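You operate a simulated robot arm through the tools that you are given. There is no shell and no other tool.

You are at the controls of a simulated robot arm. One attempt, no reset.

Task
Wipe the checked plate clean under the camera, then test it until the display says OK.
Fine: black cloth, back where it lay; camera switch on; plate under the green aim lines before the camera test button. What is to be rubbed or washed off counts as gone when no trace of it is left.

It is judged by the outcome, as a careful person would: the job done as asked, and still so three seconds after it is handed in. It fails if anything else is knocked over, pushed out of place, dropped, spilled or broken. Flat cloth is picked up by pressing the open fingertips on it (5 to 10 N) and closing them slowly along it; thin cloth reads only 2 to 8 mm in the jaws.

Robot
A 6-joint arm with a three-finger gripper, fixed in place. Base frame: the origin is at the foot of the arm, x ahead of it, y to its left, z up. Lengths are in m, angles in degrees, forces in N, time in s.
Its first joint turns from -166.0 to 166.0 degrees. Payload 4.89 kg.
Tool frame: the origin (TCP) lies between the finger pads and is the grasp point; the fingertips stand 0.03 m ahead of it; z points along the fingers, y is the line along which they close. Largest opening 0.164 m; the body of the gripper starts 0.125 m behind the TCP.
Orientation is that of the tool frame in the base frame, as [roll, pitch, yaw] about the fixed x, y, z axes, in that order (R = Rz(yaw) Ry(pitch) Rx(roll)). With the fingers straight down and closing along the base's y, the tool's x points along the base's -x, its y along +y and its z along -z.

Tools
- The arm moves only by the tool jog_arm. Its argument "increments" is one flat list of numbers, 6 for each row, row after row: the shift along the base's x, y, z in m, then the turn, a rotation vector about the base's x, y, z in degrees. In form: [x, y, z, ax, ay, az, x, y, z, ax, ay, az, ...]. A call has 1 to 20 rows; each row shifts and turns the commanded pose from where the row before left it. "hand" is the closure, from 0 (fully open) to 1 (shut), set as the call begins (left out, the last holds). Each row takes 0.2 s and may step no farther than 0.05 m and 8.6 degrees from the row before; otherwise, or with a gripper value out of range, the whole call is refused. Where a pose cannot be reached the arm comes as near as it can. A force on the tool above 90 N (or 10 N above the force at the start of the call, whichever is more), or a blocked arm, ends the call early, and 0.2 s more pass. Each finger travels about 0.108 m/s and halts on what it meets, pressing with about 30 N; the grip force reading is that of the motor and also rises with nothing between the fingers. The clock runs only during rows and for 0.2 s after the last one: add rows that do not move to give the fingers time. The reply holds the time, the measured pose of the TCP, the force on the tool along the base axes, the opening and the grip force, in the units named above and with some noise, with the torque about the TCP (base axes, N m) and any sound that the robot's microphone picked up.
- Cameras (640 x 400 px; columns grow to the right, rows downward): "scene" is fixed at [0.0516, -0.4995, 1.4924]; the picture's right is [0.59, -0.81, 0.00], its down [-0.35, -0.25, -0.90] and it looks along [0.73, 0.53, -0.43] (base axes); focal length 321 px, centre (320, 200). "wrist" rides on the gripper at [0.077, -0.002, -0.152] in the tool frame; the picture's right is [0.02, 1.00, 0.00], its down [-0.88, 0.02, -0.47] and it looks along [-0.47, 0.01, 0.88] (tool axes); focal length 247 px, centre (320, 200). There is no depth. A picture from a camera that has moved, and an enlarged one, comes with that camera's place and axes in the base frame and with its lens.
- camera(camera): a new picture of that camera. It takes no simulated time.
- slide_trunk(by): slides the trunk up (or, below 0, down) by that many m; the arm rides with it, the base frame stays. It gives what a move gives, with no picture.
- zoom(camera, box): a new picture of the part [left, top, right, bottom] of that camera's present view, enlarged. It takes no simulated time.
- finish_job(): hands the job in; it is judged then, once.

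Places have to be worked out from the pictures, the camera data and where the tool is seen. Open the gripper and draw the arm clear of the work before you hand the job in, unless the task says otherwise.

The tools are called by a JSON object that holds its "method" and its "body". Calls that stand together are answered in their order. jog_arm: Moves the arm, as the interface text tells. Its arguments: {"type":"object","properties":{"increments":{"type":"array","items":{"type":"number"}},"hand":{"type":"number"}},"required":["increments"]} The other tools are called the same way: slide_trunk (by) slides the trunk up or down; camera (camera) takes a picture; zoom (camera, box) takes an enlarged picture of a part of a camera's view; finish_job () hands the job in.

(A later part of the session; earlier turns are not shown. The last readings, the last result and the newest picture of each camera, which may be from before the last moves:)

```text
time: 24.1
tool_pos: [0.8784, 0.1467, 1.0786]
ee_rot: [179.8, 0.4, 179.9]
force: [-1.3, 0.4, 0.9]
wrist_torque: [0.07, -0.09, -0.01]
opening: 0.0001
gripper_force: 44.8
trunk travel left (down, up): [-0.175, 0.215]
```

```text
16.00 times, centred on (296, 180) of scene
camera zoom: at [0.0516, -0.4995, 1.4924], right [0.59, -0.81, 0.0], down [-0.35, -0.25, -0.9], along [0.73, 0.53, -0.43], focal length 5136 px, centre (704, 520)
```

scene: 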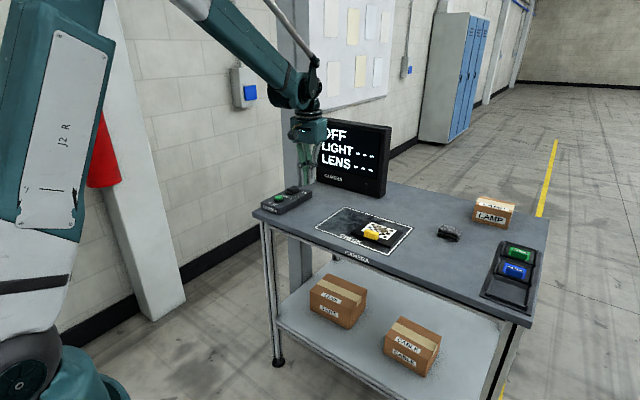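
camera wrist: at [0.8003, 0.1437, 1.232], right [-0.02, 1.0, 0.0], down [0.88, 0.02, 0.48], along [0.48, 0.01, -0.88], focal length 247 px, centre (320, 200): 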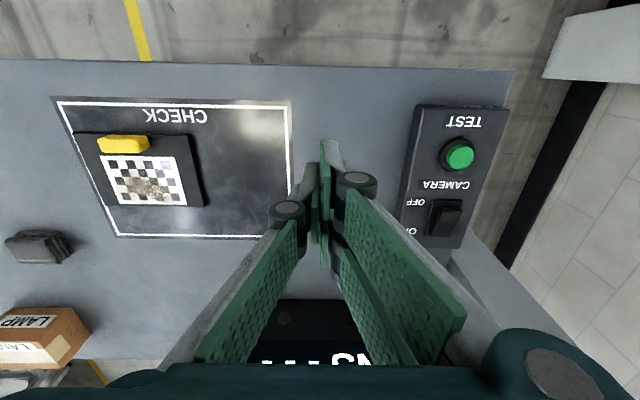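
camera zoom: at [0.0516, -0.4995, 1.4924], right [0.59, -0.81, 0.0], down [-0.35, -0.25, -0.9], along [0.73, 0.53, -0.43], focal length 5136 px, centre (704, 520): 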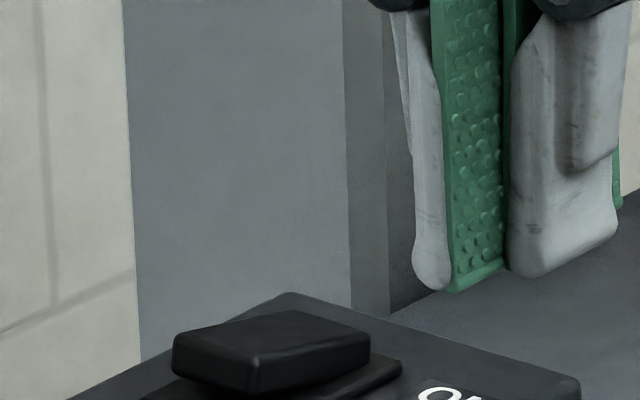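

The rocker stays ON but the display still reads OFF; I will keep an eye on it. Meanwhile I go for the cloth at about (1.05,-0.30), turning the gripper 90° so the fingers close across its short side.

{"method": "jog_arm", "body": {"increments": [0.0, 0, 0.04, 0, 0, 0, 0.0156, -0.0406, 0.003, 0, 0, -8.2, 0.0156, -0.0406, 0.003, 0, 0, -8.2, 0.0156, -0.0406, 0.003, 0, 0, -8.2, 0.0156, -0.0406, 0.003, 0, 0, -8.2, 0.0156, -0.0406, 0.003, 0, 0, -8.2, 0.0156, -0.0406, 0.003, 0, 0, -8.2, 0.0156, -0.0406, 0.003, 0, 0, -8.2, 0.0156, -0.0406, 0.003, 0, 0, -8.2, 0.0156, -0.0406, 0.003, 0, 0, -8.2, 0.0156, -0.0406, 0.003, 0, 0, -8.2, 0.0156, -0.0406, 0.003, 0, 0, -8.0, 0, 0, 0, 0, 0, 0], "hand": 0.4}}

{"method": "camera", "body": {"camera": "scene"}}

{"method": "camera", "body": {"camera": "wrist"}}

```text
time: 26.9
tool_pos: [1.0514, -0.3033, 1.1541]
ee_rot: [180.0, 0.4, 89.7]
force: [-0.6, -1.2, -0.9]
wrist_torque: [0.1, 0.06, -0.02]
opening: 0.0985
gripper_force: 0.0
trunk travel left (down, up): [-0.175, 0.215]
```

```text
taken
```

scene: 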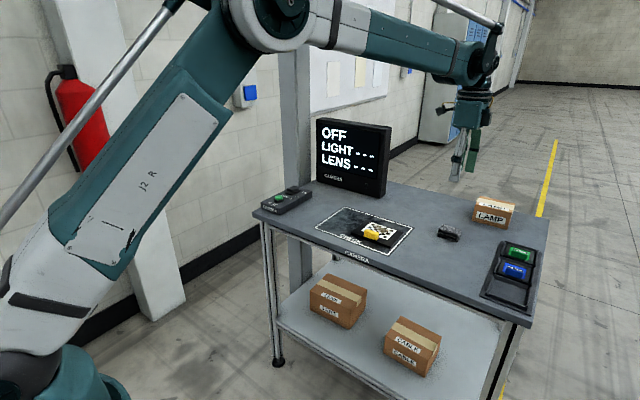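

```text
taken
camera wrist: at [1.05, -0.2252, 1.3069], right [1.0, 0.02, 0.0], down [0.01, -0.88, 0.48], along [0.01, -0.48, -0.88], focal length 247 px, centre (320, 200)
```

wrist: 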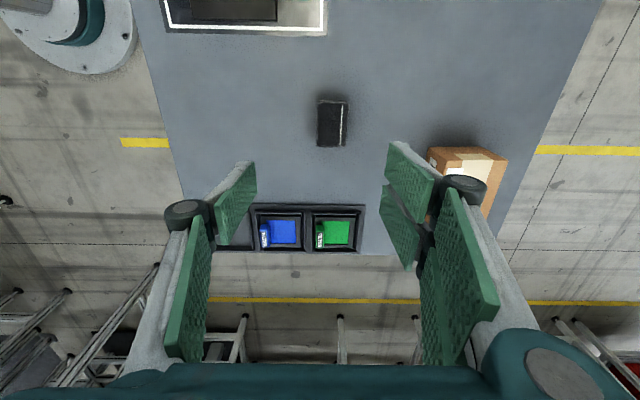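

The cloth is at about (1.071,-0.302), roughly 0.043 by 0.07 m. I centre over it and descend partway, then look.

{"method": "jog_arm", "body": {"increments": [0.018, 0.001, -0.03, 0, 0, 0, 0, 0, -0.04, 0, 0, 0, 0, 0, -0.04, 0, 0, 0, 0, 0, -0.03, 0, 0, 0, 0, 0, 0, 0, 0, 0], "hand": 0.4}}

{"method": "camera", "body": {"camera": "wrist"}}

{"method": "zoom", "body": {"camera": "scene", "box": [400, 150, 500, 260]}}

```text
time: 28.1
tool_pos: [1.0697, -0.2988, 1.0147]
ee_rot: [180.0, 0.4, 89.9]
force: [0.4, 0.5, -1.6]
wrist_torque: [-0.01, 0.06, -0.03]
opening: 0.0984
gripper_force: 0.1
trunk travel left (down, up): [-0.175, 0.215]
```

```text
taken
camera wrist: at [1.0686, -0.2214, 1.1673], right [1.0, 0.02, 0.0], down [0.02, -0.88, 0.48], along [0.01, -0.48, -0.88], focal length 247 px, centre (320, 200)
```

wrist: 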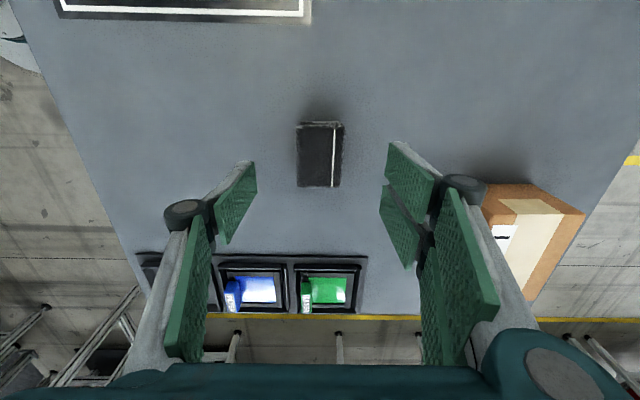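

```text
3.64 times, centred on (450, 205) of scene
camera zoom: at [0.0516, -0.4995, 1.4924], right [0.59, -0.81, 0.0], down [-0.35, -0.25, -0.9], along [0.73, 0.53, -0.43], focal length 1167 px, centre (-153, 182)
```

zoom: 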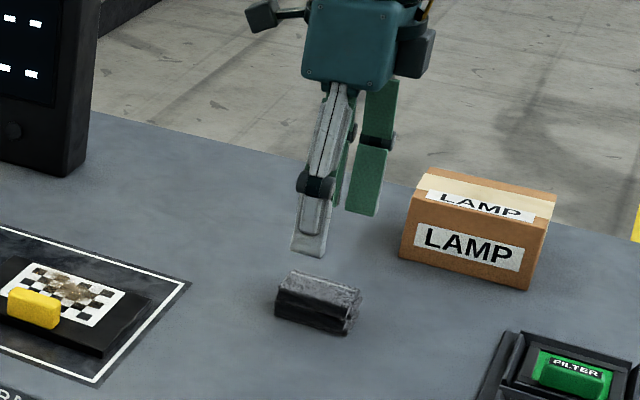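

The cloth is centred between the fingers. I lower to just above the table and look again to judge height.

{"method": "jog_arm", "body": {"increments": [0, -0.003, -0.03, 0, 0, 0, 0, 0, -0.02, 0, 0, 0, 0, 0, -0.01, 0, 0, 0, 0, 0, 0, 0, 0, 0], "hand": 0.4}}

{"method": "zoom", "body": {"camera": "scene", "box": [420, 190, 484, 250]}}

{"method": "camera", "body": {"camera": "wrist"}}

```text
time: 29.1
tool_pos: [1.0698, -0.3033, 0.9538]
ee_rot: [179.8, 0.5, 89.9]
force: [0.0, -0.1, -0.1]
wrist_torque: [0.0, 0.05, 0.01]
opening: 0.0985
gripper_force: 0.1
trunk travel left (down, up): [-0.175, 0.215]
```

```text
6.67 times, centred on (452, 220) of scene
camera zoom: at [0.0516, -0.4995, 1.4924], right [0.59, -0.81, 0.0], down [-0.35, -0.25, -0.9], along [0.73, 0.53, -0.43], focal length 2140 px, centre (-560, 67)
```

zoom: 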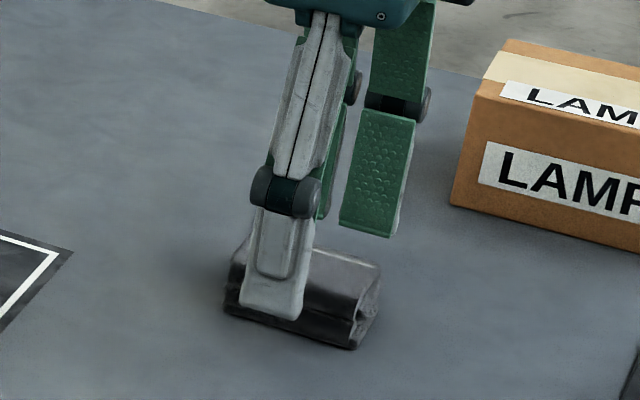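

```text
taken
camera wrist: at [1.068, -0.2257, 1.106], right [1.0, 0.02, 0.0], down [0.02, -0.88, 0.48], along [0.01, -0.48, -0.88], focal length 247 px, centre (320, 200)
```

wrist: 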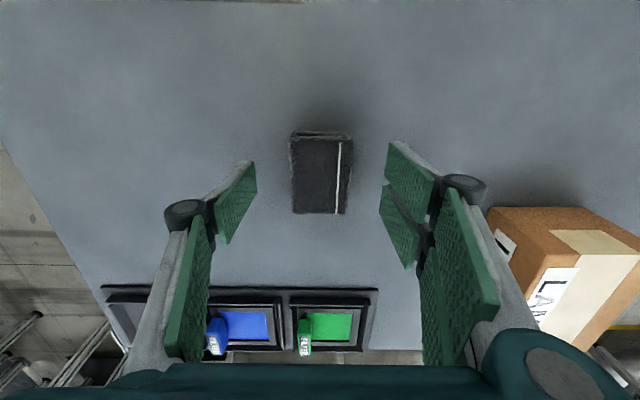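

From the table edge's parallax the table top is z≈0.905; the tips are at 0.924. I lower another 9 mm so ~1 cm of cloth stays below the tips, and then close gradually.

{"method": "jog_arm", "body": {"increments": [0.001, 0, -0.005, 0, 0, 0, 0, 0, -0.004, 0, 0, 0, 0, 0, 0, 0, 0, 0], "hand": 0.65}}

{"method": "jog_arm", "body": {"increments": [0, 0, 0, 0, 0, 0, 0, 0, 0, 0, 0, 0], "hand": 0.75}}

{"method": "jog_arm", "body": {"increments": [0, 0, 0, 0, 0, 0, 0, 0, 0, 0, 0, 0], "hand": 0.82}}

{"method": "camera", "body": {"camera": "wrist"}}

{"method": "zoom", "body": {"camera": "scene", "box": [420, 190, 484, 250]}}

```text
time: 29.9
tool_pos: [1.0688, -0.3031, 0.9464]
ee_rot: [179.8, 0.4, 89.9]
force: [-1.3, 0.2, -0.2]
wrist_torque: [-0.03, 0.02, -0.03]
opening: 0.0576
gripper_force: 0.0
trunk travel left (down, up): [-0.175, 0.215]
```

```text
time: 30.5
tool_pos: [1.0693, -0.3041, 0.9451]
ee_rot: [179.8, 0.4, 89.8]
force: [0.0, 0.3, 0.6]
wrist_torque: [0.0, 0.03, 0.02]
opening: 0.0489
gripper_force: 30.1
trunk travel left (down, up): [-0.175, 0.215]
```

```text
time: 31.1
tool_pos: [1.0685, -0.3031, 0.9462]
ee_rot: [179.8, 0.4, 89.9]
force: [-0.3, -1.0, 0.1]
wrist_torque: [-0.02, -0.02, 0.02]
opening: 0.0494
gripper_force: 30.1
trunk travel left (down, up): [-0.175, 0.215]
```

```text
taken
camera wrist: at [1.0673, -0.2256, 1.0979], right [1.0, 0.02, 0.0], down [0.02, -0.88, 0.48], along [0.01, -0.48, -0.88], focal length 247 px, centre (320, 200)
```

wrist: 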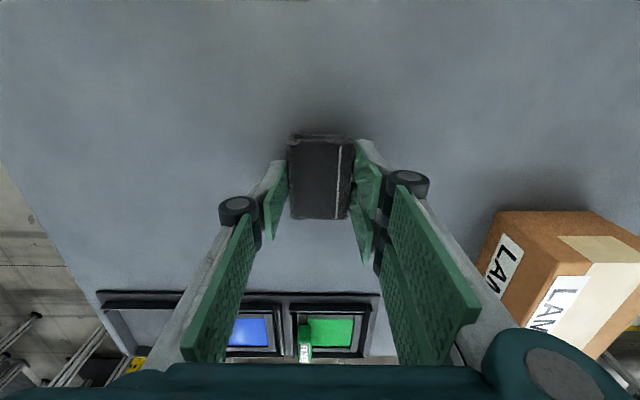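

```text
6.67 times, centred on (452, 220) of scene
camera zoom: at [0.0516, -0.4995, 1.4924], right [0.59, -0.81, 0.0], down [-0.35, -0.25, -0.9], along [0.73, 0.53, -0.43], focal length 2140 px, centre (-560, 67)
```

zoom: 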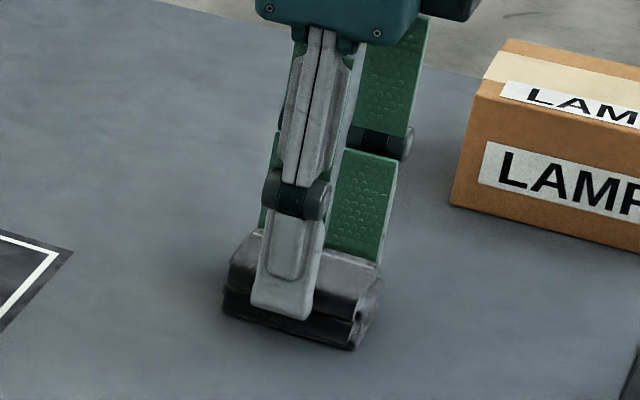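

The cloth is held at 0.049 m with 30 N; pick pose is (1.069,-0.303,0.9457). I lift it straight up and check it and the plate.

{"method": "jog_arm", "body": {"increments": [0, 0, 0.02, 0, 0, 0, 0, 0, 0.03, 0, 0, 0, 0, 0, 0.03, 0, 0, 0, 0, 0, 0.03, 0, 0, 0, 0, 0, 0, 0, 0, 0], "hand": 0.9}}

{"method": "camera", "body": {"camera": "wrist"}}

{"method": "camera", "body": {"camera": "scene"}}

{"method": "zoom", "body": {"camera": "scene", "box": [350, 210, 420, 260]}}

```text
time: 32.3
tool_pos: [1.068, -0.3038, 1.0555]
ee_rot: [179.7, 0.4, 90.0]
force: [0.0, -0.4, -0.6]
wrist_torque: [-0.04, -0.06, 0.01]
opening: 0.0491
gripper_force: 30.1
trunk travel left (down, up): [-0.175, 0.215]
```

```text
taken
camera wrist: at [1.0673, -0.226, 1.2071], right [1.0, 0.02, 0.0], down [0.02, -0.88, 0.48], along [0.01, -0.48, -0.88], focal length 247 px, centre (320, 200)
```

wrist: 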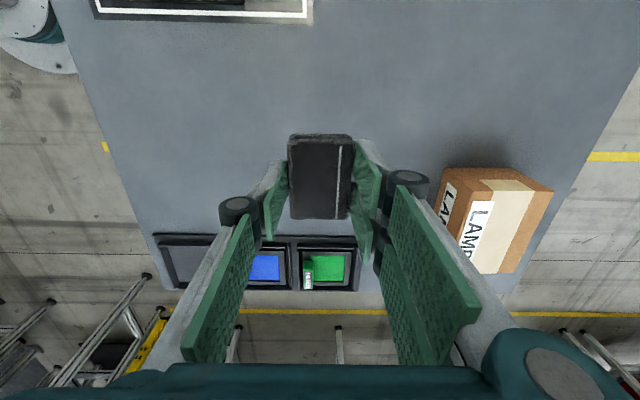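

```text
taken
```

scene: 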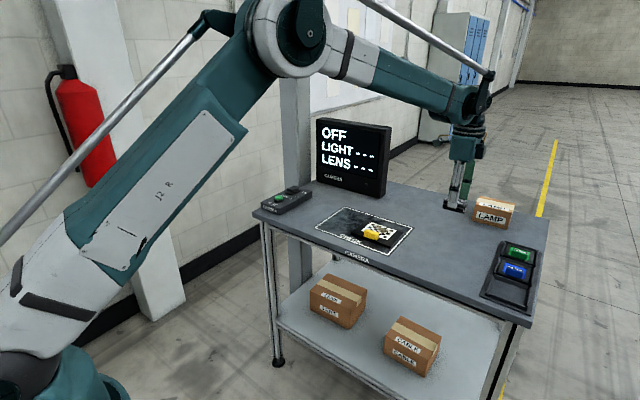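

```text
8.00 times, centred on (385, 235) of scene
camera zoom: at [0.0516, -0.4995, 1.4924], right [0.59, -0.81, 0.0], down [-0.35, -0.25, -0.9], along [0.73, 0.53, -0.43], focal length 2568 px, centre (-200, -80)
```

zoom: 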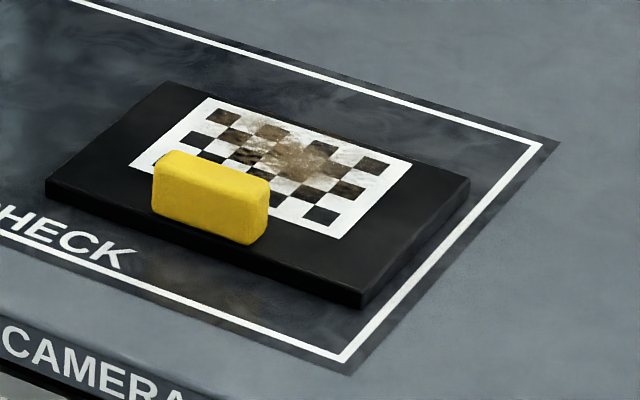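

The cloth is held. The plate pattern spans about x 0.907–0.982, y −0.148–−0.049, the handle sits at x<0.90, and the plate top is near z≈0.916. I carry the cloth above the pattern.

{"method": "jog_arm", "body": {"increments": [-0.0188, 0.034, 0, 0, 0, 0, -0.0188, 0.034, 0, 0, 0, 0, -0.0188, 0.034, 0, 0, 0, 0, -0.0188, 0.034, -0.01, 0, 0, 0, -0.0188, 0.034, -0.02, 0, 0, 0, -0.0188, 0.034, -0.02, 0, 0, 0, 0, 0, 0, 0, 0, 0], "hand": 0.9}}

{"method": "camera", "body": {"camera": "wrist"}}

{"method": "zoom", "body": {"camera": "scene", "box": [340, 180, 436, 260]}}

```text
time: 33.9
tool_pos: [0.9556, -0.0971, 1.0025]
ee_rot: [179.8, 0.4, 90.0]
force: [0.2, 0.1, -0.6]
wrist_torque: [-0.07, 0.01, 0.0]
opening: 0.0491
gripper_force: 30.0
trunk travel left (down, up): [-0.175, 0.215]
```

```text
taken
camera wrist: at [0.9539, -0.0207, 1.1553], right [1.0, 0.02, 0.0], down [0.02, -0.88, 0.48], along [0.01, -0.48, -0.88], focal length 247 px, centre (320, 200)
```

wrist: 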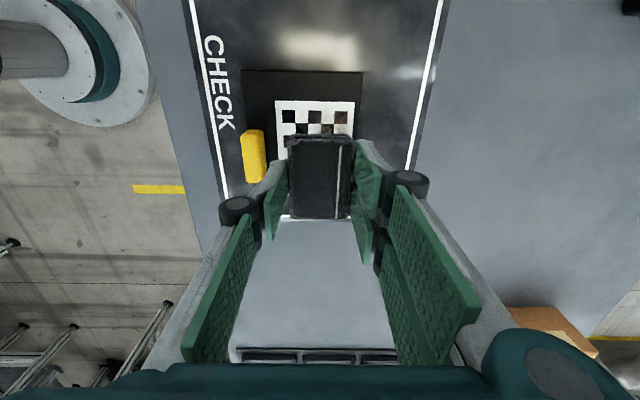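

```text
5.00 times, centred on (388, 220) of scene
camera zoom: at [0.0516, -0.4995, 1.4924], right [0.59, -0.81, 0.0], down [-0.35, -0.25, -0.9], along [0.73, 0.53, -0.43], focal length 1605 px, centre (-20, 100)
```

zoom: 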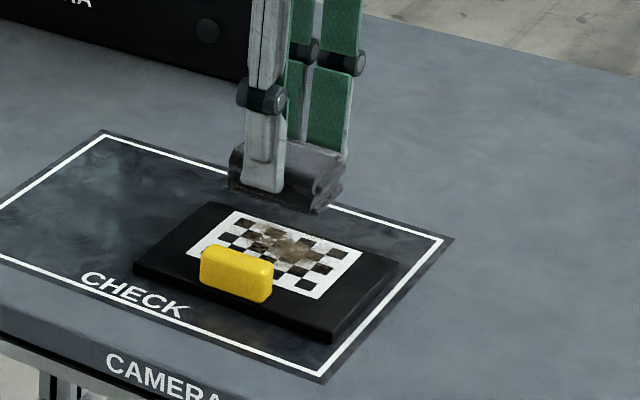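

The pattern spans about x 0.915–0.986 here and the handle's far face is near x≈0.906. I lower the cloth onto the middle of the pattern in small steps until I feel light contact.

{"method": "jog_arm", "body": {"increments": [0.004, -0.001, -0.02, 0, 0, 0, 0, 0, -0.014, 0, 0, 0, 0, 0, -0.004, 0, 0, 0, 0, 0, 0, 0, 0, 0], "hand": 0.9}}

{"method": "jog_arm", "body": {"increments": [0, 0, -0.002, 0, 0, 0, 0, 0, -0.002, 0, 0, 0, 0, 0, 0, 0, 0, 0], "hand": 0.9}}

{"method": "zoom", "body": {"camera": "scene", "box": [350, 190, 430, 260]}}

```text
time: 34.9
tool_pos: [0.96, -0.1011, 0.9654]
ee_rot: [179.8, 0.4, 89.9]
force: [0.2, 0.2, -0.1]
wrist_torque: [-0.01, 0.02, 0.02]
opening: 0.0491
gripper_force: 29.7
trunk travel left (down, up): [-0.175, 0.215]
```

```text
time: 35.7
tool_pos: [0.9595, -0.1002, 0.9623]
ee_rot: [179.9, 0.4, 89.8]
force: [0.3, 0.3, -0.8]
wrist_torque: [-0.01, 0.01, -0.03]
opening: 0.0488
gripper_force: 30.1
trunk travel left (down, up): [-0.175, 0.215]
```

```text
5.71 times, centred on (390, 225) of scene
camera zoom: at [0.0516, -0.4995, 1.4924], right [0.59, -0.81, 0.0], down [-0.35, -0.25, -0.9], along [0.73, 0.53, -0.43], focal length 1834 px, centre (-80, 57)
```

zoom: 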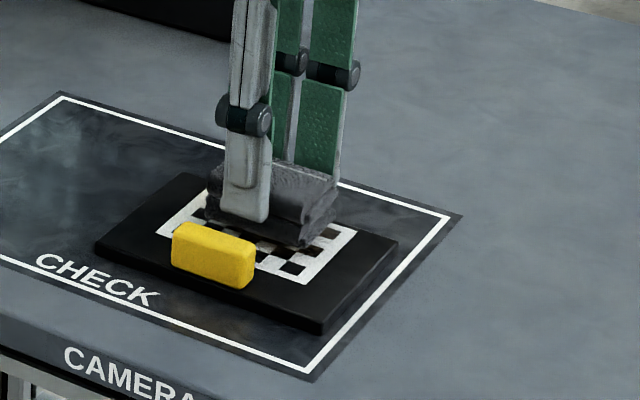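

Very close but no contact yet. I continue down in 1.5 mm steps, reading the force.

{"method": "jog_arm", "body": {"increments": [0, 0, -0.0015, 0, 0, 0, 0, 0, -0.0015, 0, 0, 0, 0, 0, 0, 0, 0, 0], "hand": 0.9}}

{"method": "jog_arm", "body": {"increments": [0, 0, -0.001, 0, 0, 0, 0, 0, -0.001, 0, 0, 0, 0, 0, 0, 0, 0, 0], "hand": 0.9}}

```text
time: 36.5
tool_pos: [0.9605, -0.1005, 0.9596]
ee_rot: [179.8, 0.4, 89.9]
force: [0.2, 0.4, -0.6]
wrist_torque: [0.0, 0.01, 0.0]
opening: 0.0491
gripper_force: 30.6
trunk travel left (down, up): [-0.175, 0.215]
```

```text
time: 37.3
tool_pos: [0.9606, -0.1008, 0.957]
ee_rot: [179.8, 0.3, 89.9]
force: [-0.7, 0.3, 0.6]
wrist_torque: [-0.03, 0.01, -0.01]
opening: 0.0491
gripper_force: 29.6
trunk travel left (down, up): [-0.175, 0.215]
```

No clear contact yet (force within noise); I go on 1 mm at a time.

{"method": "jog_arm", "body": {"increments": [0, 0, -0.001, 0, 0, 0, 0, 0, 0, 0, 0, 0], "hand": 0.9}}

{"method": "jog_arm", "body": {"increments": [0, 0, -0.001, 0, 0, 0, 0, 0, 0, 0, 0, 0], "hand": 0.9}}

```text
time: 37.9
tool_pos: [0.96, -0.1009, 0.9567]
ee_rot: [179.7, 0.4, 89.9]
force: [0.3, 0.2, -1.3]
wrist_torque: [0.0, -0.01, 0.02]
opening: 0.049
gripper_force: 30.4
trunk travel left (down, up): [-0.175, 0.215]
```

```text
time: 38.5
tool_pos: [0.9601, -0.1003, 0.9558]
ee_rot: [179.8, 0.5, 89.9]
force: [-0.1, 0.0, -1.0]
wrist_torque: [0.0, 0.02, -0.01]
opening: 0.0491
gripper_force: 30.2
trunk travel left (down, up): [-0.175, 0.215]
```

Still free; I check visually the gap under the cloth, then continue down.

{"method": "zoom", "body": {"camera": "scene", "box": [365, 205, 413, 245]}}

{"method": "jog_arm", "body": {"increments": [0, 0, -0.001, 0, 0, 0, 0, 0, 0, 0, 0, 0], "hand": 0.9}}

{"method": "jog_arm", "body": {"increments": [0, 0, -0.001, 0, 0, 0, 0, 0, 0, 0, 0, 0], "hand": 0.9}}

```text
10.00 times, centred on (389, 225) of scene
camera zoom: at [0.0516, -0.4995, 1.4924], right [0.59, -0.81, 0.0], down [-0.35, -0.25, -0.9], along [0.73, 0.53, -0.43], focal length 3210 px, centre (-370, -50)
```

zoom: 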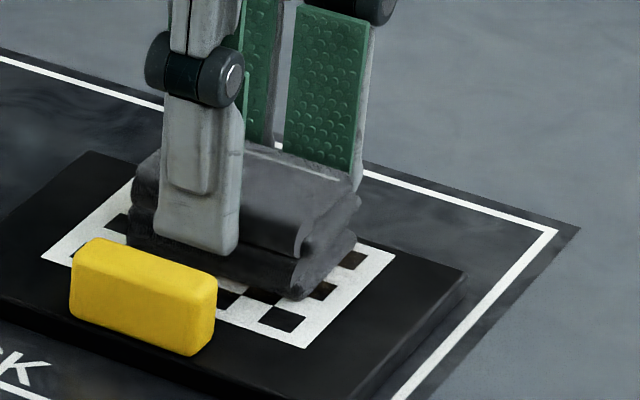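

```text
time: 39.1
tool_pos: [0.9589, -0.1008, 0.9569]
ee_rot: [179.9, 0.4, 89.9]
force: [8.1, -3.4, 20.1]
wrist_torque: [-0.14, -0.22, 0.01]
opening: 0.049
gripper_force: 29.6
trunk travel left (down, up): [-0.175, 0.215]
```

```text
time: 39.7
tool_pos: [0.9597, -0.1012, 0.9551]
ee_rot: [179.8, 0.3, 90.0]
force: [8.1, -0.8, 30.8]
wrist_torque: [-0.04, -0.3, 0.06]
opening: 0.049
gripper_force: 30.0
trunk travel left (down, up): [-0.175, 0.215]
```

Contact is made, 31 N is more than needed. I back off 1.5 mm to get a light wiping pressure.

{"method": "jog_arm", "body": {"increments": [0, 0, 0.0015, 0, 0, 0, 0, 0, 0, 0, 0, 0], "hand": 0.9}}

```text
time: 40.3
tool_pos: [0.959, -0.1, 0.9561]
ee_rot: [179.9, 0.4, 89.9]
force: [0.0, -1.2, 8.4]
wrist_torque: [-0.03, 0.03, 0.0]
opening: 0.0489
gripper_force: 30.1
trunk travel left (down, up): [-0.175, 0.215]
```

8 N is a good wiping pressure. I make the first short strokes along y and watch the force and the plate.

{"method": "jog_arm", "body": {"increments": [0, 0.01, 0, 0, 0, 0, 0, 0.01, 0, 0, 0, 0, 0, 0.006, 0, 0, 0, 0, 0, -0.01, 0, 0, 0, 0, 0, -0.01, 0, 0, 0, 0, 0, -0.01, 0, 0, 0, 0, 0, -0.01, 0, 0, 0, 0, 0, -0.01, 0, 0, 0, 0, 0, 0.01, 0, 0, 0, 0, 0, 0.01, 0, 0, 0, 0, 0, 0.004, 0, 0, 0, 0], "hand": 0.9}}

{"method": "camera", "body": {"camera": "wrist"}}

{"method": "zoom", "body": {"camera": "scene", "box": [350, 190, 430, 260]}}

```text
time: 42.7
tool_pos: [0.9595, -0.1004, 0.9546]
ee_rot: [179.8, 0.4, 90.1]
force: [0.2, -1.6, 6.8]
wrist_torque: [-0.09, -0.02, 0.03]
opening: 0.049
gripper_force: 30.5
trunk travel left (down, up): [-0.175, 0.215]
```

```text
taken
camera wrist: at [0.9577, -0.023, 1.1077], right [1.0, 0.02, 0.0], down [0.02, -0.88, 0.48], along [0.01, -0.48, -0.88], focal length 247 px, centre (320, 200)
```

wrist: 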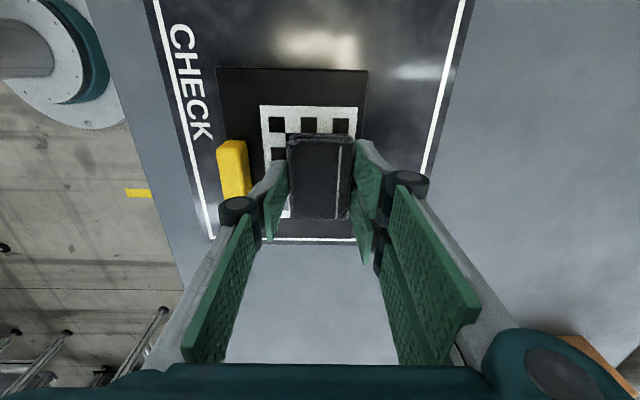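

```text
5.71 times, centred on (390, 225) of scene
camera zoom: at [0.0516, -0.4995, 1.4924], right [0.59, -0.81, 0.0], down [-0.35, -0.25, -0.9], along [0.73, 0.53, -0.43], focal length 1834 px, centre (-80, 57)
```

zoom: 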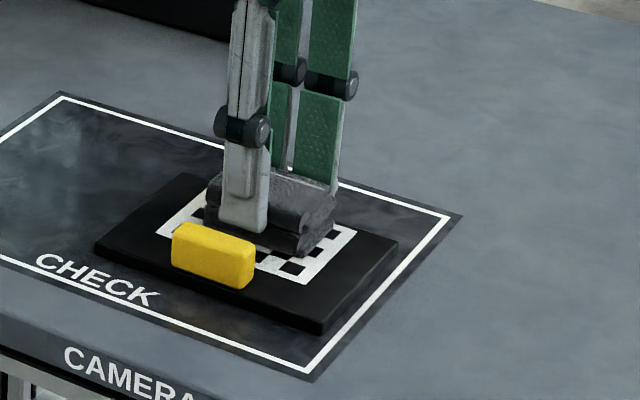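

The plate has not shifted and the exposed squares look clean. I continue with strokes over x offsets +8 mm, 0 and −10 mm to cover the whole pattern.

{"method": "jog_arm", "body": {"increments": [0.008, 0, 0, 0, 0, 0, 0, 0.012, 0, 0, 0, 0, 0, 0.012, 0, 0, 0, 0, 0, 0.006, 0, 0, 0, 0, 0, -0.012, 0, 0, 0, 0, 0, -0.012, 0, 0, 0, 0, 0, -0.012, 0, 0, 0, 0, 0, -0.012, 0, 0, 0, 0, 0, -0.012, 0, 0, 0, 0, 0, 0.012, 0, 0, 0, 0, 0, 0.012, 0, 0, 0, 0, 0, 0.012, 0, 0, 0, 0, 0, 0.012, 0, 0, 0, 0, 0, 0.012, 0, 0, 0, 0, 0, -0.012, 0, 0, 0, 0, 0, -0.012, 0, 0, 0, 0, 0, -0.006, 0, 0, 0, 0], "hand": 0.9}}

{"method": "jog_arm", "body": {"increments": [-0.009, 0, 0, 0, 0, 0, -0.009, 0, 0, 0, 0, 0, 0, 0.012, 0, 0, 0, 0, 0, 0.012, 0, 0, 0, 0, 0, 0.006, 0, 0, 0, 0, 0, -0.012, 0, 0, 0, 0, 0, -0.012, 0, 0, 0, 0, 0, -0.012, 0, 0, 0, 0, 0, -0.012, 0, 0, 0, 0, 0, -0.012, 0, 0, 0, 0, 0, 0.012, 0, 0, 0, 0, 0, 0.012, 0, 0, 0, 0, 0, 0.012, 0, 0, 0, 0, 0, 0.012, 0, 0, 0, 0, 0, 0.012, 0, 0, 0, 0, 0, -0.012, 0, 0, 0, 0, 0, -0.012, 0, 0, 0, 0, 0, -0.006, 0, 0, 0, 0], "hand": 0.9}}

{"method": "zoom", "body": {"camera": "scene", "box": [350, 190, 430, 260]}}

```text
time: 46.3
tool_pos: [0.9692, -0.1003, 0.9558]
ee_rot: [179.8, 0.5, 89.9]
force: [1.3, -0.4, -0.7]
wrist_torque: [-0.03, 0.01, 0.02]
opening: 0.0491
gripper_force: 30.3
trunk travel left (down, up): [-0.175, 0.215]
```

```text
time: 50.1
tool_pos: [0.9489, -0.1009, 0.9555]
ee_rot: [179.8, 0.3, 89.9]
force: [-0.5, -0.4, 3.4]
wrist_torque: [0.0, -0.04, 0.03]
opening: 0.0493
gripper_force: 30.6
trunk travel left (down, up): [-0.175, 0.215]
```

```text
5.71 times, centred on (390, 225) of scene
camera zoom: at [0.0516, -0.4995, 1.4924], right [0.59, -0.81, 0.0], down [-0.35, -0.25, -0.9], along [0.73, 0.53, -0.43], focal length 1834 px, centre (-80, 57)
```

zoom: 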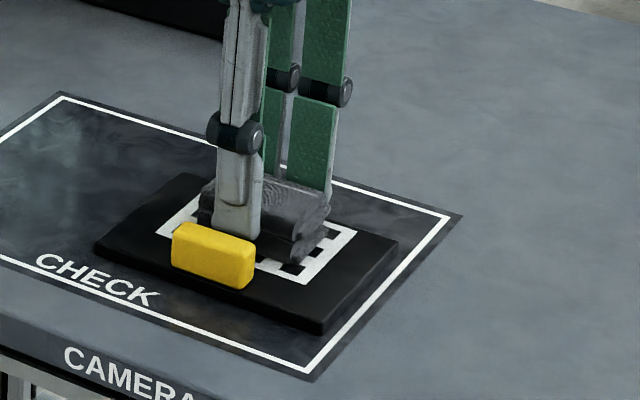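

Contact was lighter at the far x offset. I lift off and move the cloth aside to inspect the plate.

{"method": "jog_arm", "body": {"increments": [0, 0, 0.02, 0, 0, 0, 0, 0, 0.04, 0, 0, 0, 0.03, -0.02, 0.02, 0, 0, 0, 0.03, -0.03, 0, 0, 0, 0, 0.02, -0.04, 0, 0, 0, 0, 0.01, -0.04, 0, 0, 0, 0, 0, 0, 0, 0, 0, 0], "hand": 0.9}}

{"method": "zoom", "body": {"camera": "scene", "box": [350, 210, 420, 260]}}

{"method": "zoom", "body": {"camera": "scene", "box": [370, 215, 406, 245]}}

{"method": "camera", "body": {"camera": "scene"}}

```text
time: 51.7
tool_pos: [1.0382, -0.2287, 1.0337]
ee_rot: [179.9, 0.5, 89.9]
force: [0.6, -0.7, -0.6]
wrist_torque: [0.08, 0.05, 0.02]
opening: 0.0492
gripper_force: 30.2
trunk travel left (down, up): [-0.175, 0.215]
```

```text
8.00 times, centred on (385, 235) of scene
camera zoom: at [0.0516, -0.4995, 1.4924], right [0.59, -0.81, 0.0], down [-0.35, -0.25, -0.9], along [0.73, 0.53, -0.43], focal length 2568 px, centre (-200, -80)
```

zoom: 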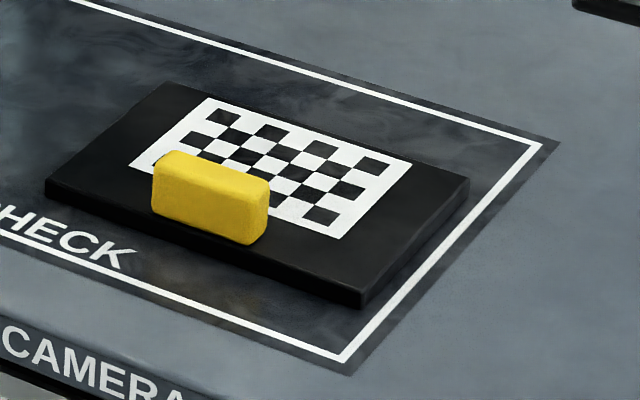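

```text
13.33 times, centred on (388, 230) of scene
camera zoom: at [0.0516, -0.4995, 1.4924], right [0.59, -0.81, 0.0], down [-0.35, -0.25, -0.9], along [0.73, 0.53, -0.43], focal length 4280 px, centre (-587, -200)
```

zoom: 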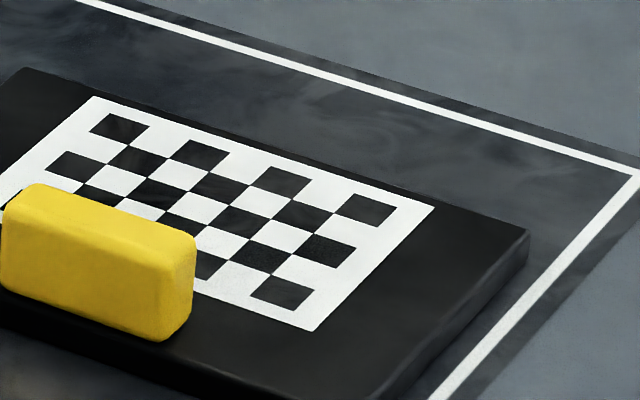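

```text
taken
```

scene: 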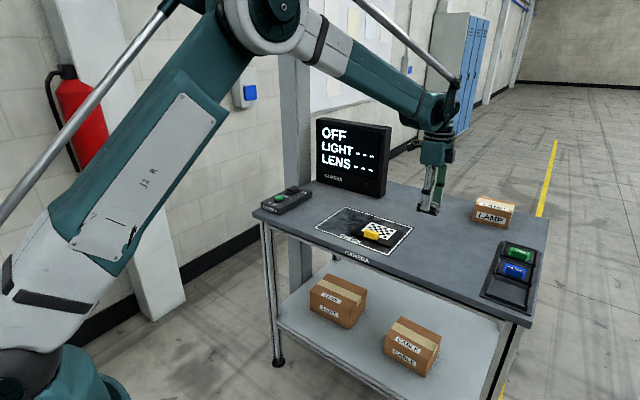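

The visible pattern looks spotless. To see the row hidden behind the handle I move so the wrist camera looks at the plate from the +y side, keeping the cloth.

{"method": "jog_arm", "body": {"increments": [0, 0.03, 0.02, 0, 0, 0, 0, 0.04, 0.02, 0, 0, 0, 0, 0.045, 0.01, 0, 0, 0, 0, 0.045, 0, 0, 0, 0, 0, 0.03, 0, 0, 0, 0, 0, 0, 0, 0, 0, 0], "hand": 0.9}}

{"method": "camera", "body": {"camera": "wrist"}}

{"method": "zoom", "body": {"camera": "wrist", "box": [140, 60, 300, 200]}}

```text
time: 53.1
tool_pos: [1.0399, -0.0371, 1.0846]
ee_rot: [179.8, 0.4, 90.0]
force: [-0.2, 0.2, -0.3]
wrist_torque: [-0.06, 0.04, 0.01]
opening: 0.0491
gripper_force: 29.6
trunk travel left (down, up): [-0.175, 0.215]
```

```text
taken
camera wrist: at [1.038, 0.0392, 1.2365], right [1.0, 0.02, 0.0], down [0.02, -0.88, 0.48], along [0.01, -0.48, -0.88], focal length 247 px, centre (320, 200)
```

wrist: 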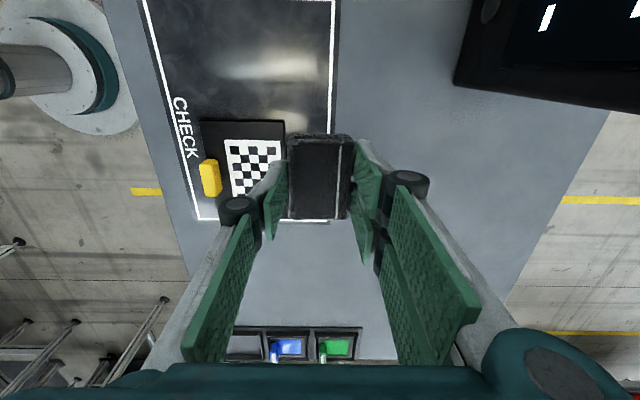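

```text
2.86 times, centred on (220, 130) of wrist
camera zoom: at [1.038, 0.0392, 1.2365], right [1.0, 0.02, 0.0], down [0.02, -0.88, 0.48], along [0.01, -0.48, -0.88], focal length 706 px, centre (606, 400)
```

zoom: 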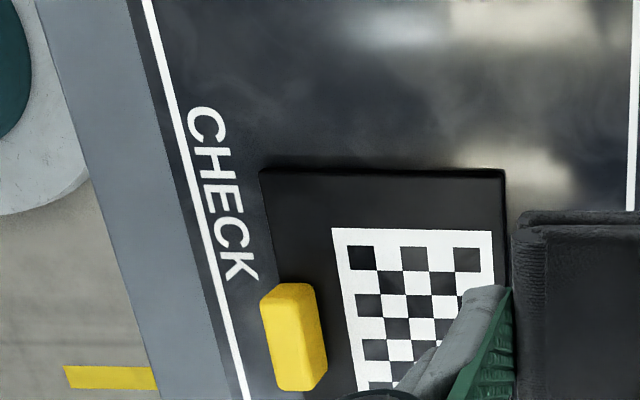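

It looks clean, but the near rows by the handle deserve a closer look for faint traces.

{"method": "zoom", "body": {"camera": "scene", "box": [376, 222, 400, 242]}}

{"method": "zoom", "body": {"camera": "wrist", "box": [215, 130, 275, 180]}}

{"method": "zoom", "body": {"camera": "scene", "box": [360, 215, 384, 235]}}

```text
16.00 times, centred on (388, 232) of scene
camera zoom: at [0.0516, -0.4995, 1.4924], right [0.59, -0.81, 0.0], down [-0.35, -0.25, -0.9], along [0.73, 0.53, -0.43], focal length 5136 px, centre (-768, -312)
```

zoom: 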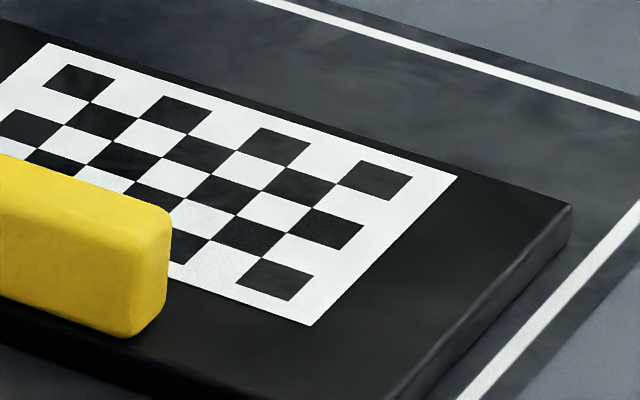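

```text
8.00 times, centred on (245, 155) of wrist
camera zoom: at [1.038, 0.0392, 1.2365], right [1.0, 0.02, 0.0], down [0.02, -0.88, 0.48], along [0.01, -0.48, -0.88], focal length 1976 px, centre (920, 560)
```

zoom: 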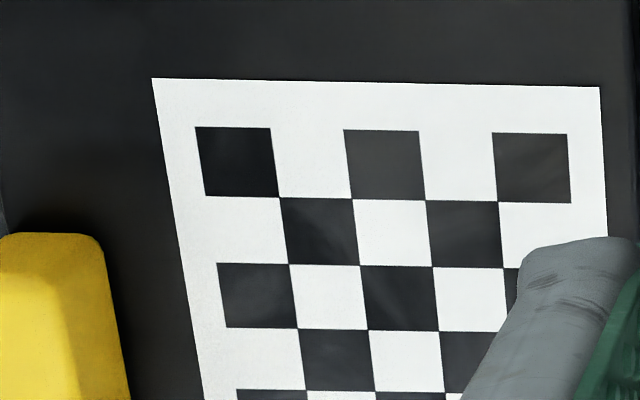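

```text
16.00 times, centred on (372, 225) of scene
camera zoom: at [0.0516, -0.4995, 1.4924], right [0.59, -0.81, 0.0], down [-0.35, -0.25, -0.9], along [0.73, 0.53, -0.43], focal length 5136 px, centre (-512, -200)
```

zoom: 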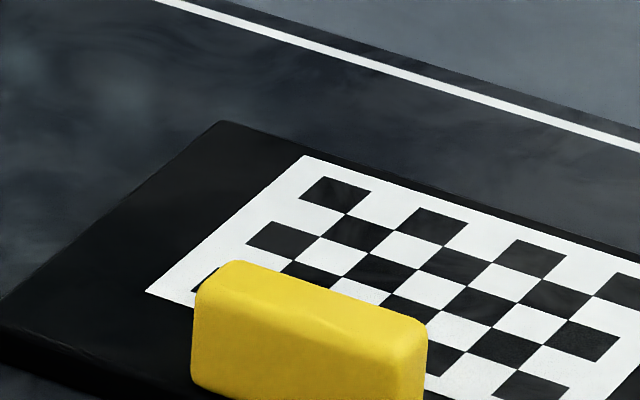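

The plate is clean. I carry the cloth back over its original spot (1.069,-0.303).

{"method": "jog_arm", "body": {"increments": [0.004, -0.038, 0, 0, 0, 0, 0.004, -0.038, 0, 0, 0, 0, 0.004, -0.038, 0, 0, 0, 0, 0.004, -0.038, 0, 0, 0, 0, 0.004, -0.038, 0, 0, 0, 0, 0.004, -0.038, 0, 0, 0, 0, 0.005, -0.038, -0.02, 0, 0, 0, 0, 0, -0.04, 0, 0, 0, 0, 0, -0.04, 0, 0, 0, 0, 0, 0, 0, 0, 0], "hand": 0.9}}

{"method": "zoom", "body": {"camera": "scene", "box": [420, 190, 484, 250]}}

{"method": "camera", "body": {"camera": "wrist"}}

```text
time: 55.3
tool_pos: [1.07, -0.3062, 0.9834]
ee_rot: [179.9, 0.4, 89.9]
force: [0.0, -0.2, -1.5]
wrist_torque: [0.03, 0.08, 0.01]
opening: 0.0492
gripper_force: 30.3
trunk travel left (down, up): [-0.175, 0.215]
```

```text
6.67 times, centred on (452, 220) of scene
camera zoom: at [0.0516, -0.4995, 1.4924], right [0.59, -0.81, 0.0], down [-0.35, -0.25, -0.9], along [0.73, 0.53, -0.43], focal length 2140 px, centre (-560, 67)
```

zoom: 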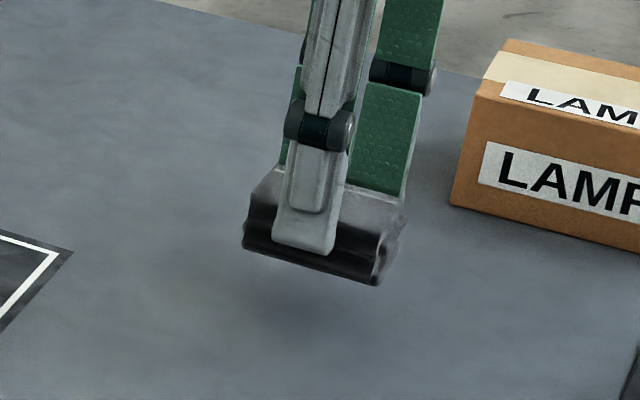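

```text
taken
camera wrist: at [1.068, -0.2296, 1.1363], right [1.0, 0.02, 0.0], down [0.02, -0.88, 0.48], along [0.01, -0.48, -0.88], focal length 247 px, centre (320, 200)
```

wrist: 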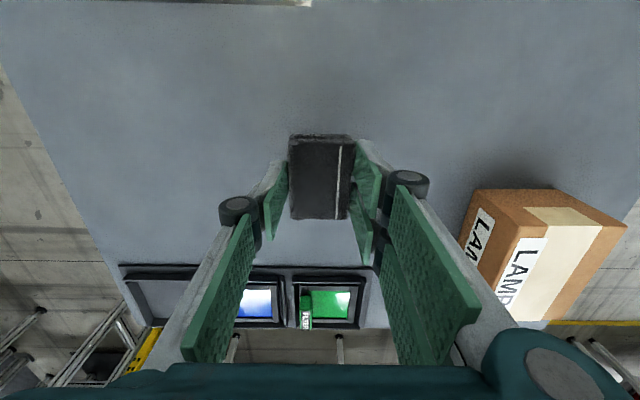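

I correct by +3 mm in y and −1 mm in x and lower the cloth to the table height at which I gripped it.

{"method": "jog_arm", "body": {"increments": [-0.001, 0.003, -0.015, 0, 0, 0, 0, 0, -0.01, 0, 0, 0, 0, 0, -0.006, 0, 0, 0, 0, 0, -0.003, 0, 0, 0, 0, 0, 0, 0, 0, 0], "hand": 0.9}}

{"method": "jog_arm", "body": {"increments": [0, 0, -0.001, 0, 0, 0, 0, 0, -0.001, 0, 0, 0, 0, 0, 0, 0, 0, 0], "hand": 0.9}}

```text
time: 56.5
tool_pos: [1.0669, -0.3035, 0.952]
ee_rot: [179.7, 0.4, 89.9]
force: [1.5, -0.5, -1.4]
wrist_torque: [-0.01, 0.0, 0.03]
opening: 0.0488
gripper_force: 30.3
trunk travel left (down, up): [-0.175, 0.215]
```

```text
time: 57.3
tool_pos: [1.0671, -0.3035, 0.949]
ee_rot: [179.8, 0.5, 89.9]
force: [0.2, -0.3, -0.3]
wrist_torque: [0.01, 0.02, 0.01]
opening: 0.0494
gripper_force: 30.1
trunk travel left (down, up): [-0.175, 0.215]
```

Still about 2–3 mm above the table; I lower slowly until contact.

{"method": "jog_arm", "body": {"increments": [0.001, 0, -0.001, 0, 0, 0, 0, 0, -0.001, 0, 0, 0, 0, 0, 0, 0, 0, 0], "hand": 0.9}}

{"method": "jog_arm", "body": {"increments": [0, 0, -0.001, 0, 0, 0, 0, 0, 0, 0, 0, 0], "hand": 0.9}}

{"method": "zoom", "body": {"camera": "scene", "box": [420, 190, 484, 250]}}

```text
time: 58.1
tool_pos: [1.0681, -0.3023, 0.9468]
ee_rot: [179.8, 0.4, 89.9]
force: [-0.5, -0.9, -0.9]
wrist_torque: [0.02, -0.03, -0.01]
opening: 0.0493
gripper_force: 29.9
trunk travel left (down, up): [-0.175, 0.215]
```

```text
time: 58.7
tool_pos: [1.0667, -0.304, 0.9455]
ee_rot: [179.8, 0.4, 89.9]
force: [0.1, -0.1, -0.4]
wrist_torque: [-0.01, -0.01, 0.0]
opening: 0.0491
gripper_force: 30.4
trunk travel left (down, up): [-0.175, 0.215]
```

```text
6.67 times, centred on (452, 220) of scene
camera zoom: at [0.0516, -0.4995, 1.4924], right [0.59, -0.81, 0.0], down [-0.35, -0.25, -0.9], along [0.73, 0.53, -0.43], focal length 2140 px, centre (-560, 67)
```

zoom: 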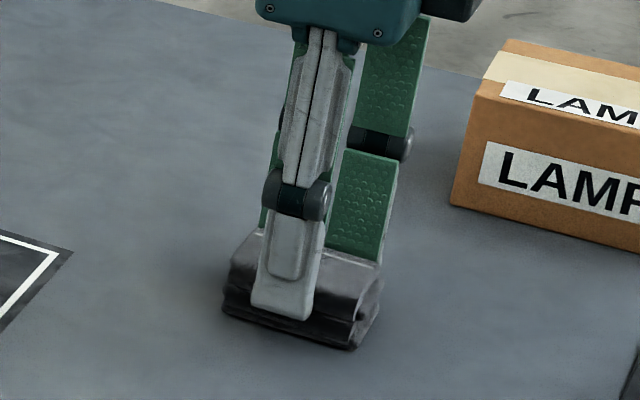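

This picture matches the one at pick-up almost exactly. I open the fingers gently and go up.

{"method": "jog_arm", "body": {"increments": [0, 0, 0, 0, 0, 0, 0, 0, 0, 0, 0, 0], "hand": 0.55}}

{"method": "jog_arm", "body": {"increments": [0, 0, 0.02, 0, 0, 0, 0, 0, 0.03, 0, 0, 0, 0, 0, 0.04, 0, 0, 0, 0, 0, 0.04, 0, 0, 0, 0, 0, 0, 0, 0, 0], "hand": 0.4}}

{"method": "zoom", "body": {"camera": "scene", "box": [420, 210, 480, 250]}}

{"method": "camera", "body": {"camera": "scene"}}

```text
time: 59.3
tool_pos: [1.0662, -0.3028, 0.9465]
ee_rot: [179.8, 0.3, 90.0]
force: [1.3, -0.4, -0.3]
wrist_torque: [-0.03, -0.02, 0.02]
opening: 0.0738
gripper_force: 0.2
trunk travel left (down, up): [-0.175, 0.215]
```

```text
time: 60.5
tool_pos: [1.0661, -0.304, 1.0766]
ee_rot: [179.8, 0.5, 89.9]
force: [0.7, 0.2, 0.4]
wrist_torque: [-0.03, -0.1, -0.03]
opening: 0.0986
gripper_force: 0.1
trunk travel left (down, up): [-0.175, 0.215]
```

```text
10.00 times, centred on (450, 230) of scene
camera zoom: at [0.0516, -0.4995, 1.4924], right [0.59, -0.81, 0.0], down [-0.35, -0.25, -0.9], along [0.73, 0.53, -0.43], focal length 3210 px, centre (-980, -100)
```

zoom: 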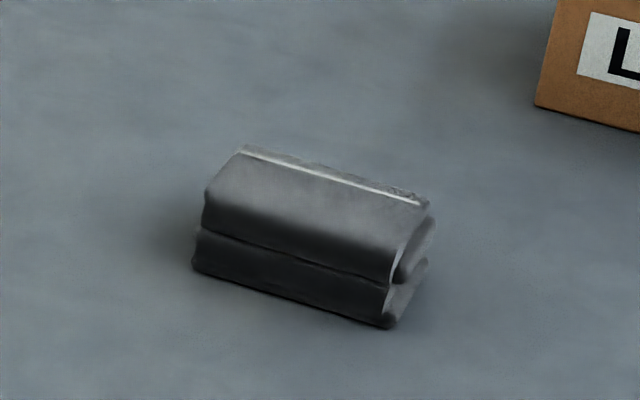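

```text
taken
```

scene: 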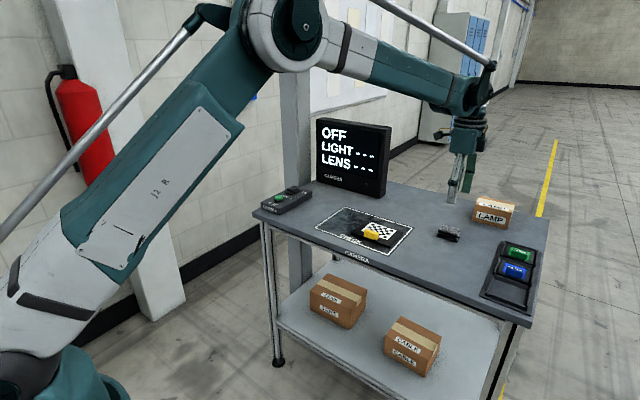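

The cloth lies within a couple of millimetres of where it was. The display still says OFF, so I recheck the rocker and the monitor.

{"method": "zoom", "body": {"camera": "scene", "box": [280, 175, 312, 195]}}

{"method": "zoom", "body": {"camera": "scene", "box": [306, 110, 402, 210]}}

{"method": "zoom", "body": {"camera": "scene", "box": [300, 195, 430, 275]}}

```text
16.00 times, centred on (296, 185) of scene
camera zoom: at [0.0516, -0.4995, 1.4924], right [0.59, -0.81, 0.0], down [-0.35, -0.25, -0.9], along [0.73, 0.53, -0.43], focal length 5136 px, centre (704, 440)
```

zoom: 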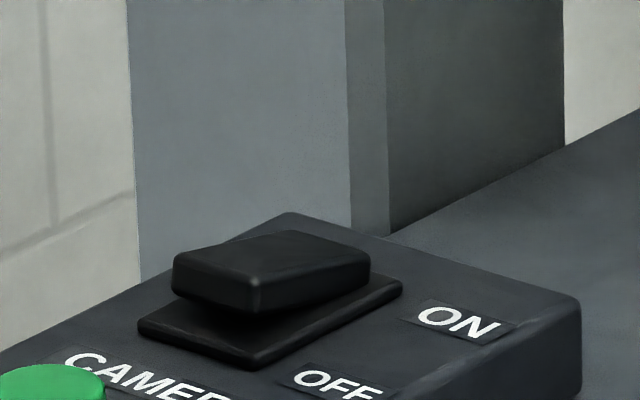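

```text
4.00 times, centred on (354, 160) of scene
camera zoom: at [0.0516, -0.4995, 1.4924], right [0.59, -0.81, 0.0], down [-0.35, -0.25, -0.9], along [0.73, 0.53, -0.43], focal length 1284 px, centre (184, 360)
```

zoom: 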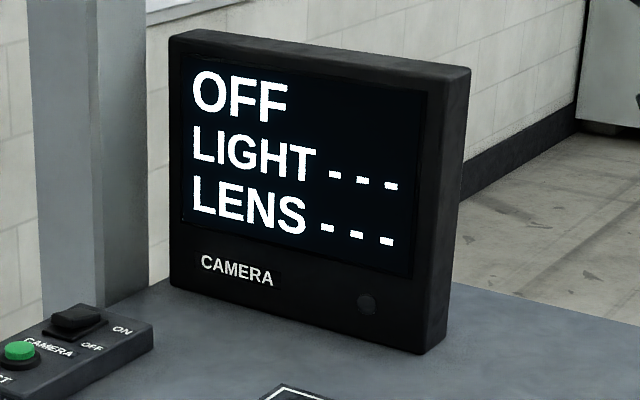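

```text
4.92 times, centred on (365, 235) of scene
camera zoom: at [0.0516, -0.4995, 1.4924], right [0.59, -0.81, 0.0], down [-0.35, -0.25, -0.9], along [0.73, 0.53, -0.43], focal length 1580 px, centre (98, 28)
```

zoom: 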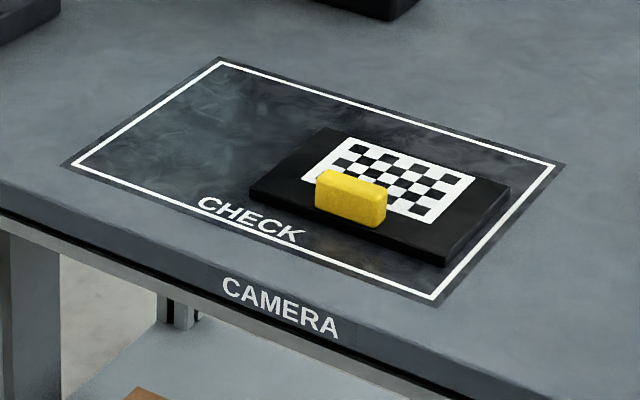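

The rocker is on its ON stop but the indicator on the monitor stays dark, so the switch throw apparently did not take. I will cycle it: off, then firmly on again. First I travel back over the box with closed fingers.

{"method": "jog_arm", "body": {"increments": [-0.0063, 0.042, 0.001, 0, 0, 0, -0.0063, 0.042, 0.001, 0, 0, 0, -0.0063, 0.042, 0, 0, 0, 0, -0.0063, 0.042, 0, 0, 0, 0, -0.0063, 0.042, 0, 0, 0, 0, -0.0063, 0.042, 0, 0, 0, 0, -0.0063, 0.042, 0, 0, 0, 0, -0.0063, 0.042, 0, 0, 0, 0, -0.0063, 0.042, 0, 0, 0, 0, -0.0063, 0.042, 0, 0, 0, 0, -0.0063, 0.042, 0, 0, 0, 0, -0.0063, 0.042, 0, 0, 0, 0, -0.0063, 0.042, 0, 0, 0, 0, -0.0063, 0.042, 0, 0, 0, 0, -0.0063, 0.042, 0, 0, 0, 0, 0, 0, 0, 0, 0, 0], "hand": 1}}

{"method": "camera", "body": {"camera": "wrist"}}

{"method": "zoom", "body": {"camera": "scene", "box": [260, 150, 340, 220]}}

```text
time: 63.9
tool_pos: [0.973, 0.3299, 1.0779]
ee_rot: [179.9, 0.4, 90.1]
force: [0.4, 0.5, -0.3]
wrist_torque: [-0.08, -0.01, 0.01]
opening: 0.0
gripper_force: 30.3
trunk travel left (down, up): [-0.175, 0.215]
```

```text
taken
camera wrist: at [0.9714, 0.4061, 1.2312], right [1.0, 0.02, 0.0], down [0.02, -0.88, 0.48], along [0.01, -0.48, -0.88], focal length 247 px, centre (320, 200)
```

wrist: 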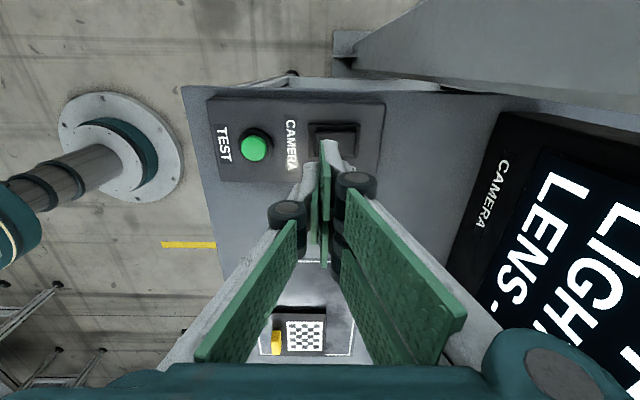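

```text
5.71 times, centred on (300, 185) of scene
camera zoom: at [0.0516, -0.4995, 1.4924], right [0.59, -0.81, 0.0], down [-0.35, -0.25, -0.9], along [0.73, 0.53, -0.43], focal length 1834 px, centre (434, 286)
```

zoom: 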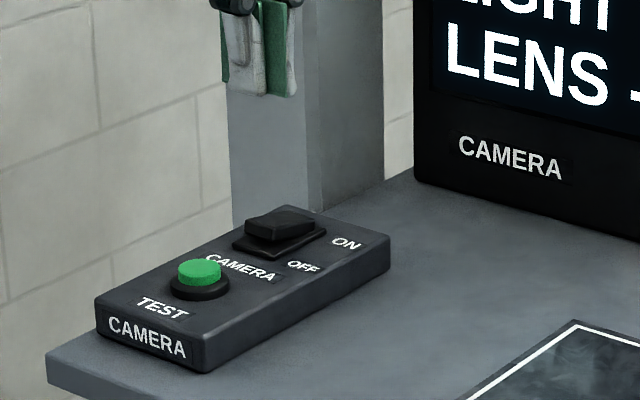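

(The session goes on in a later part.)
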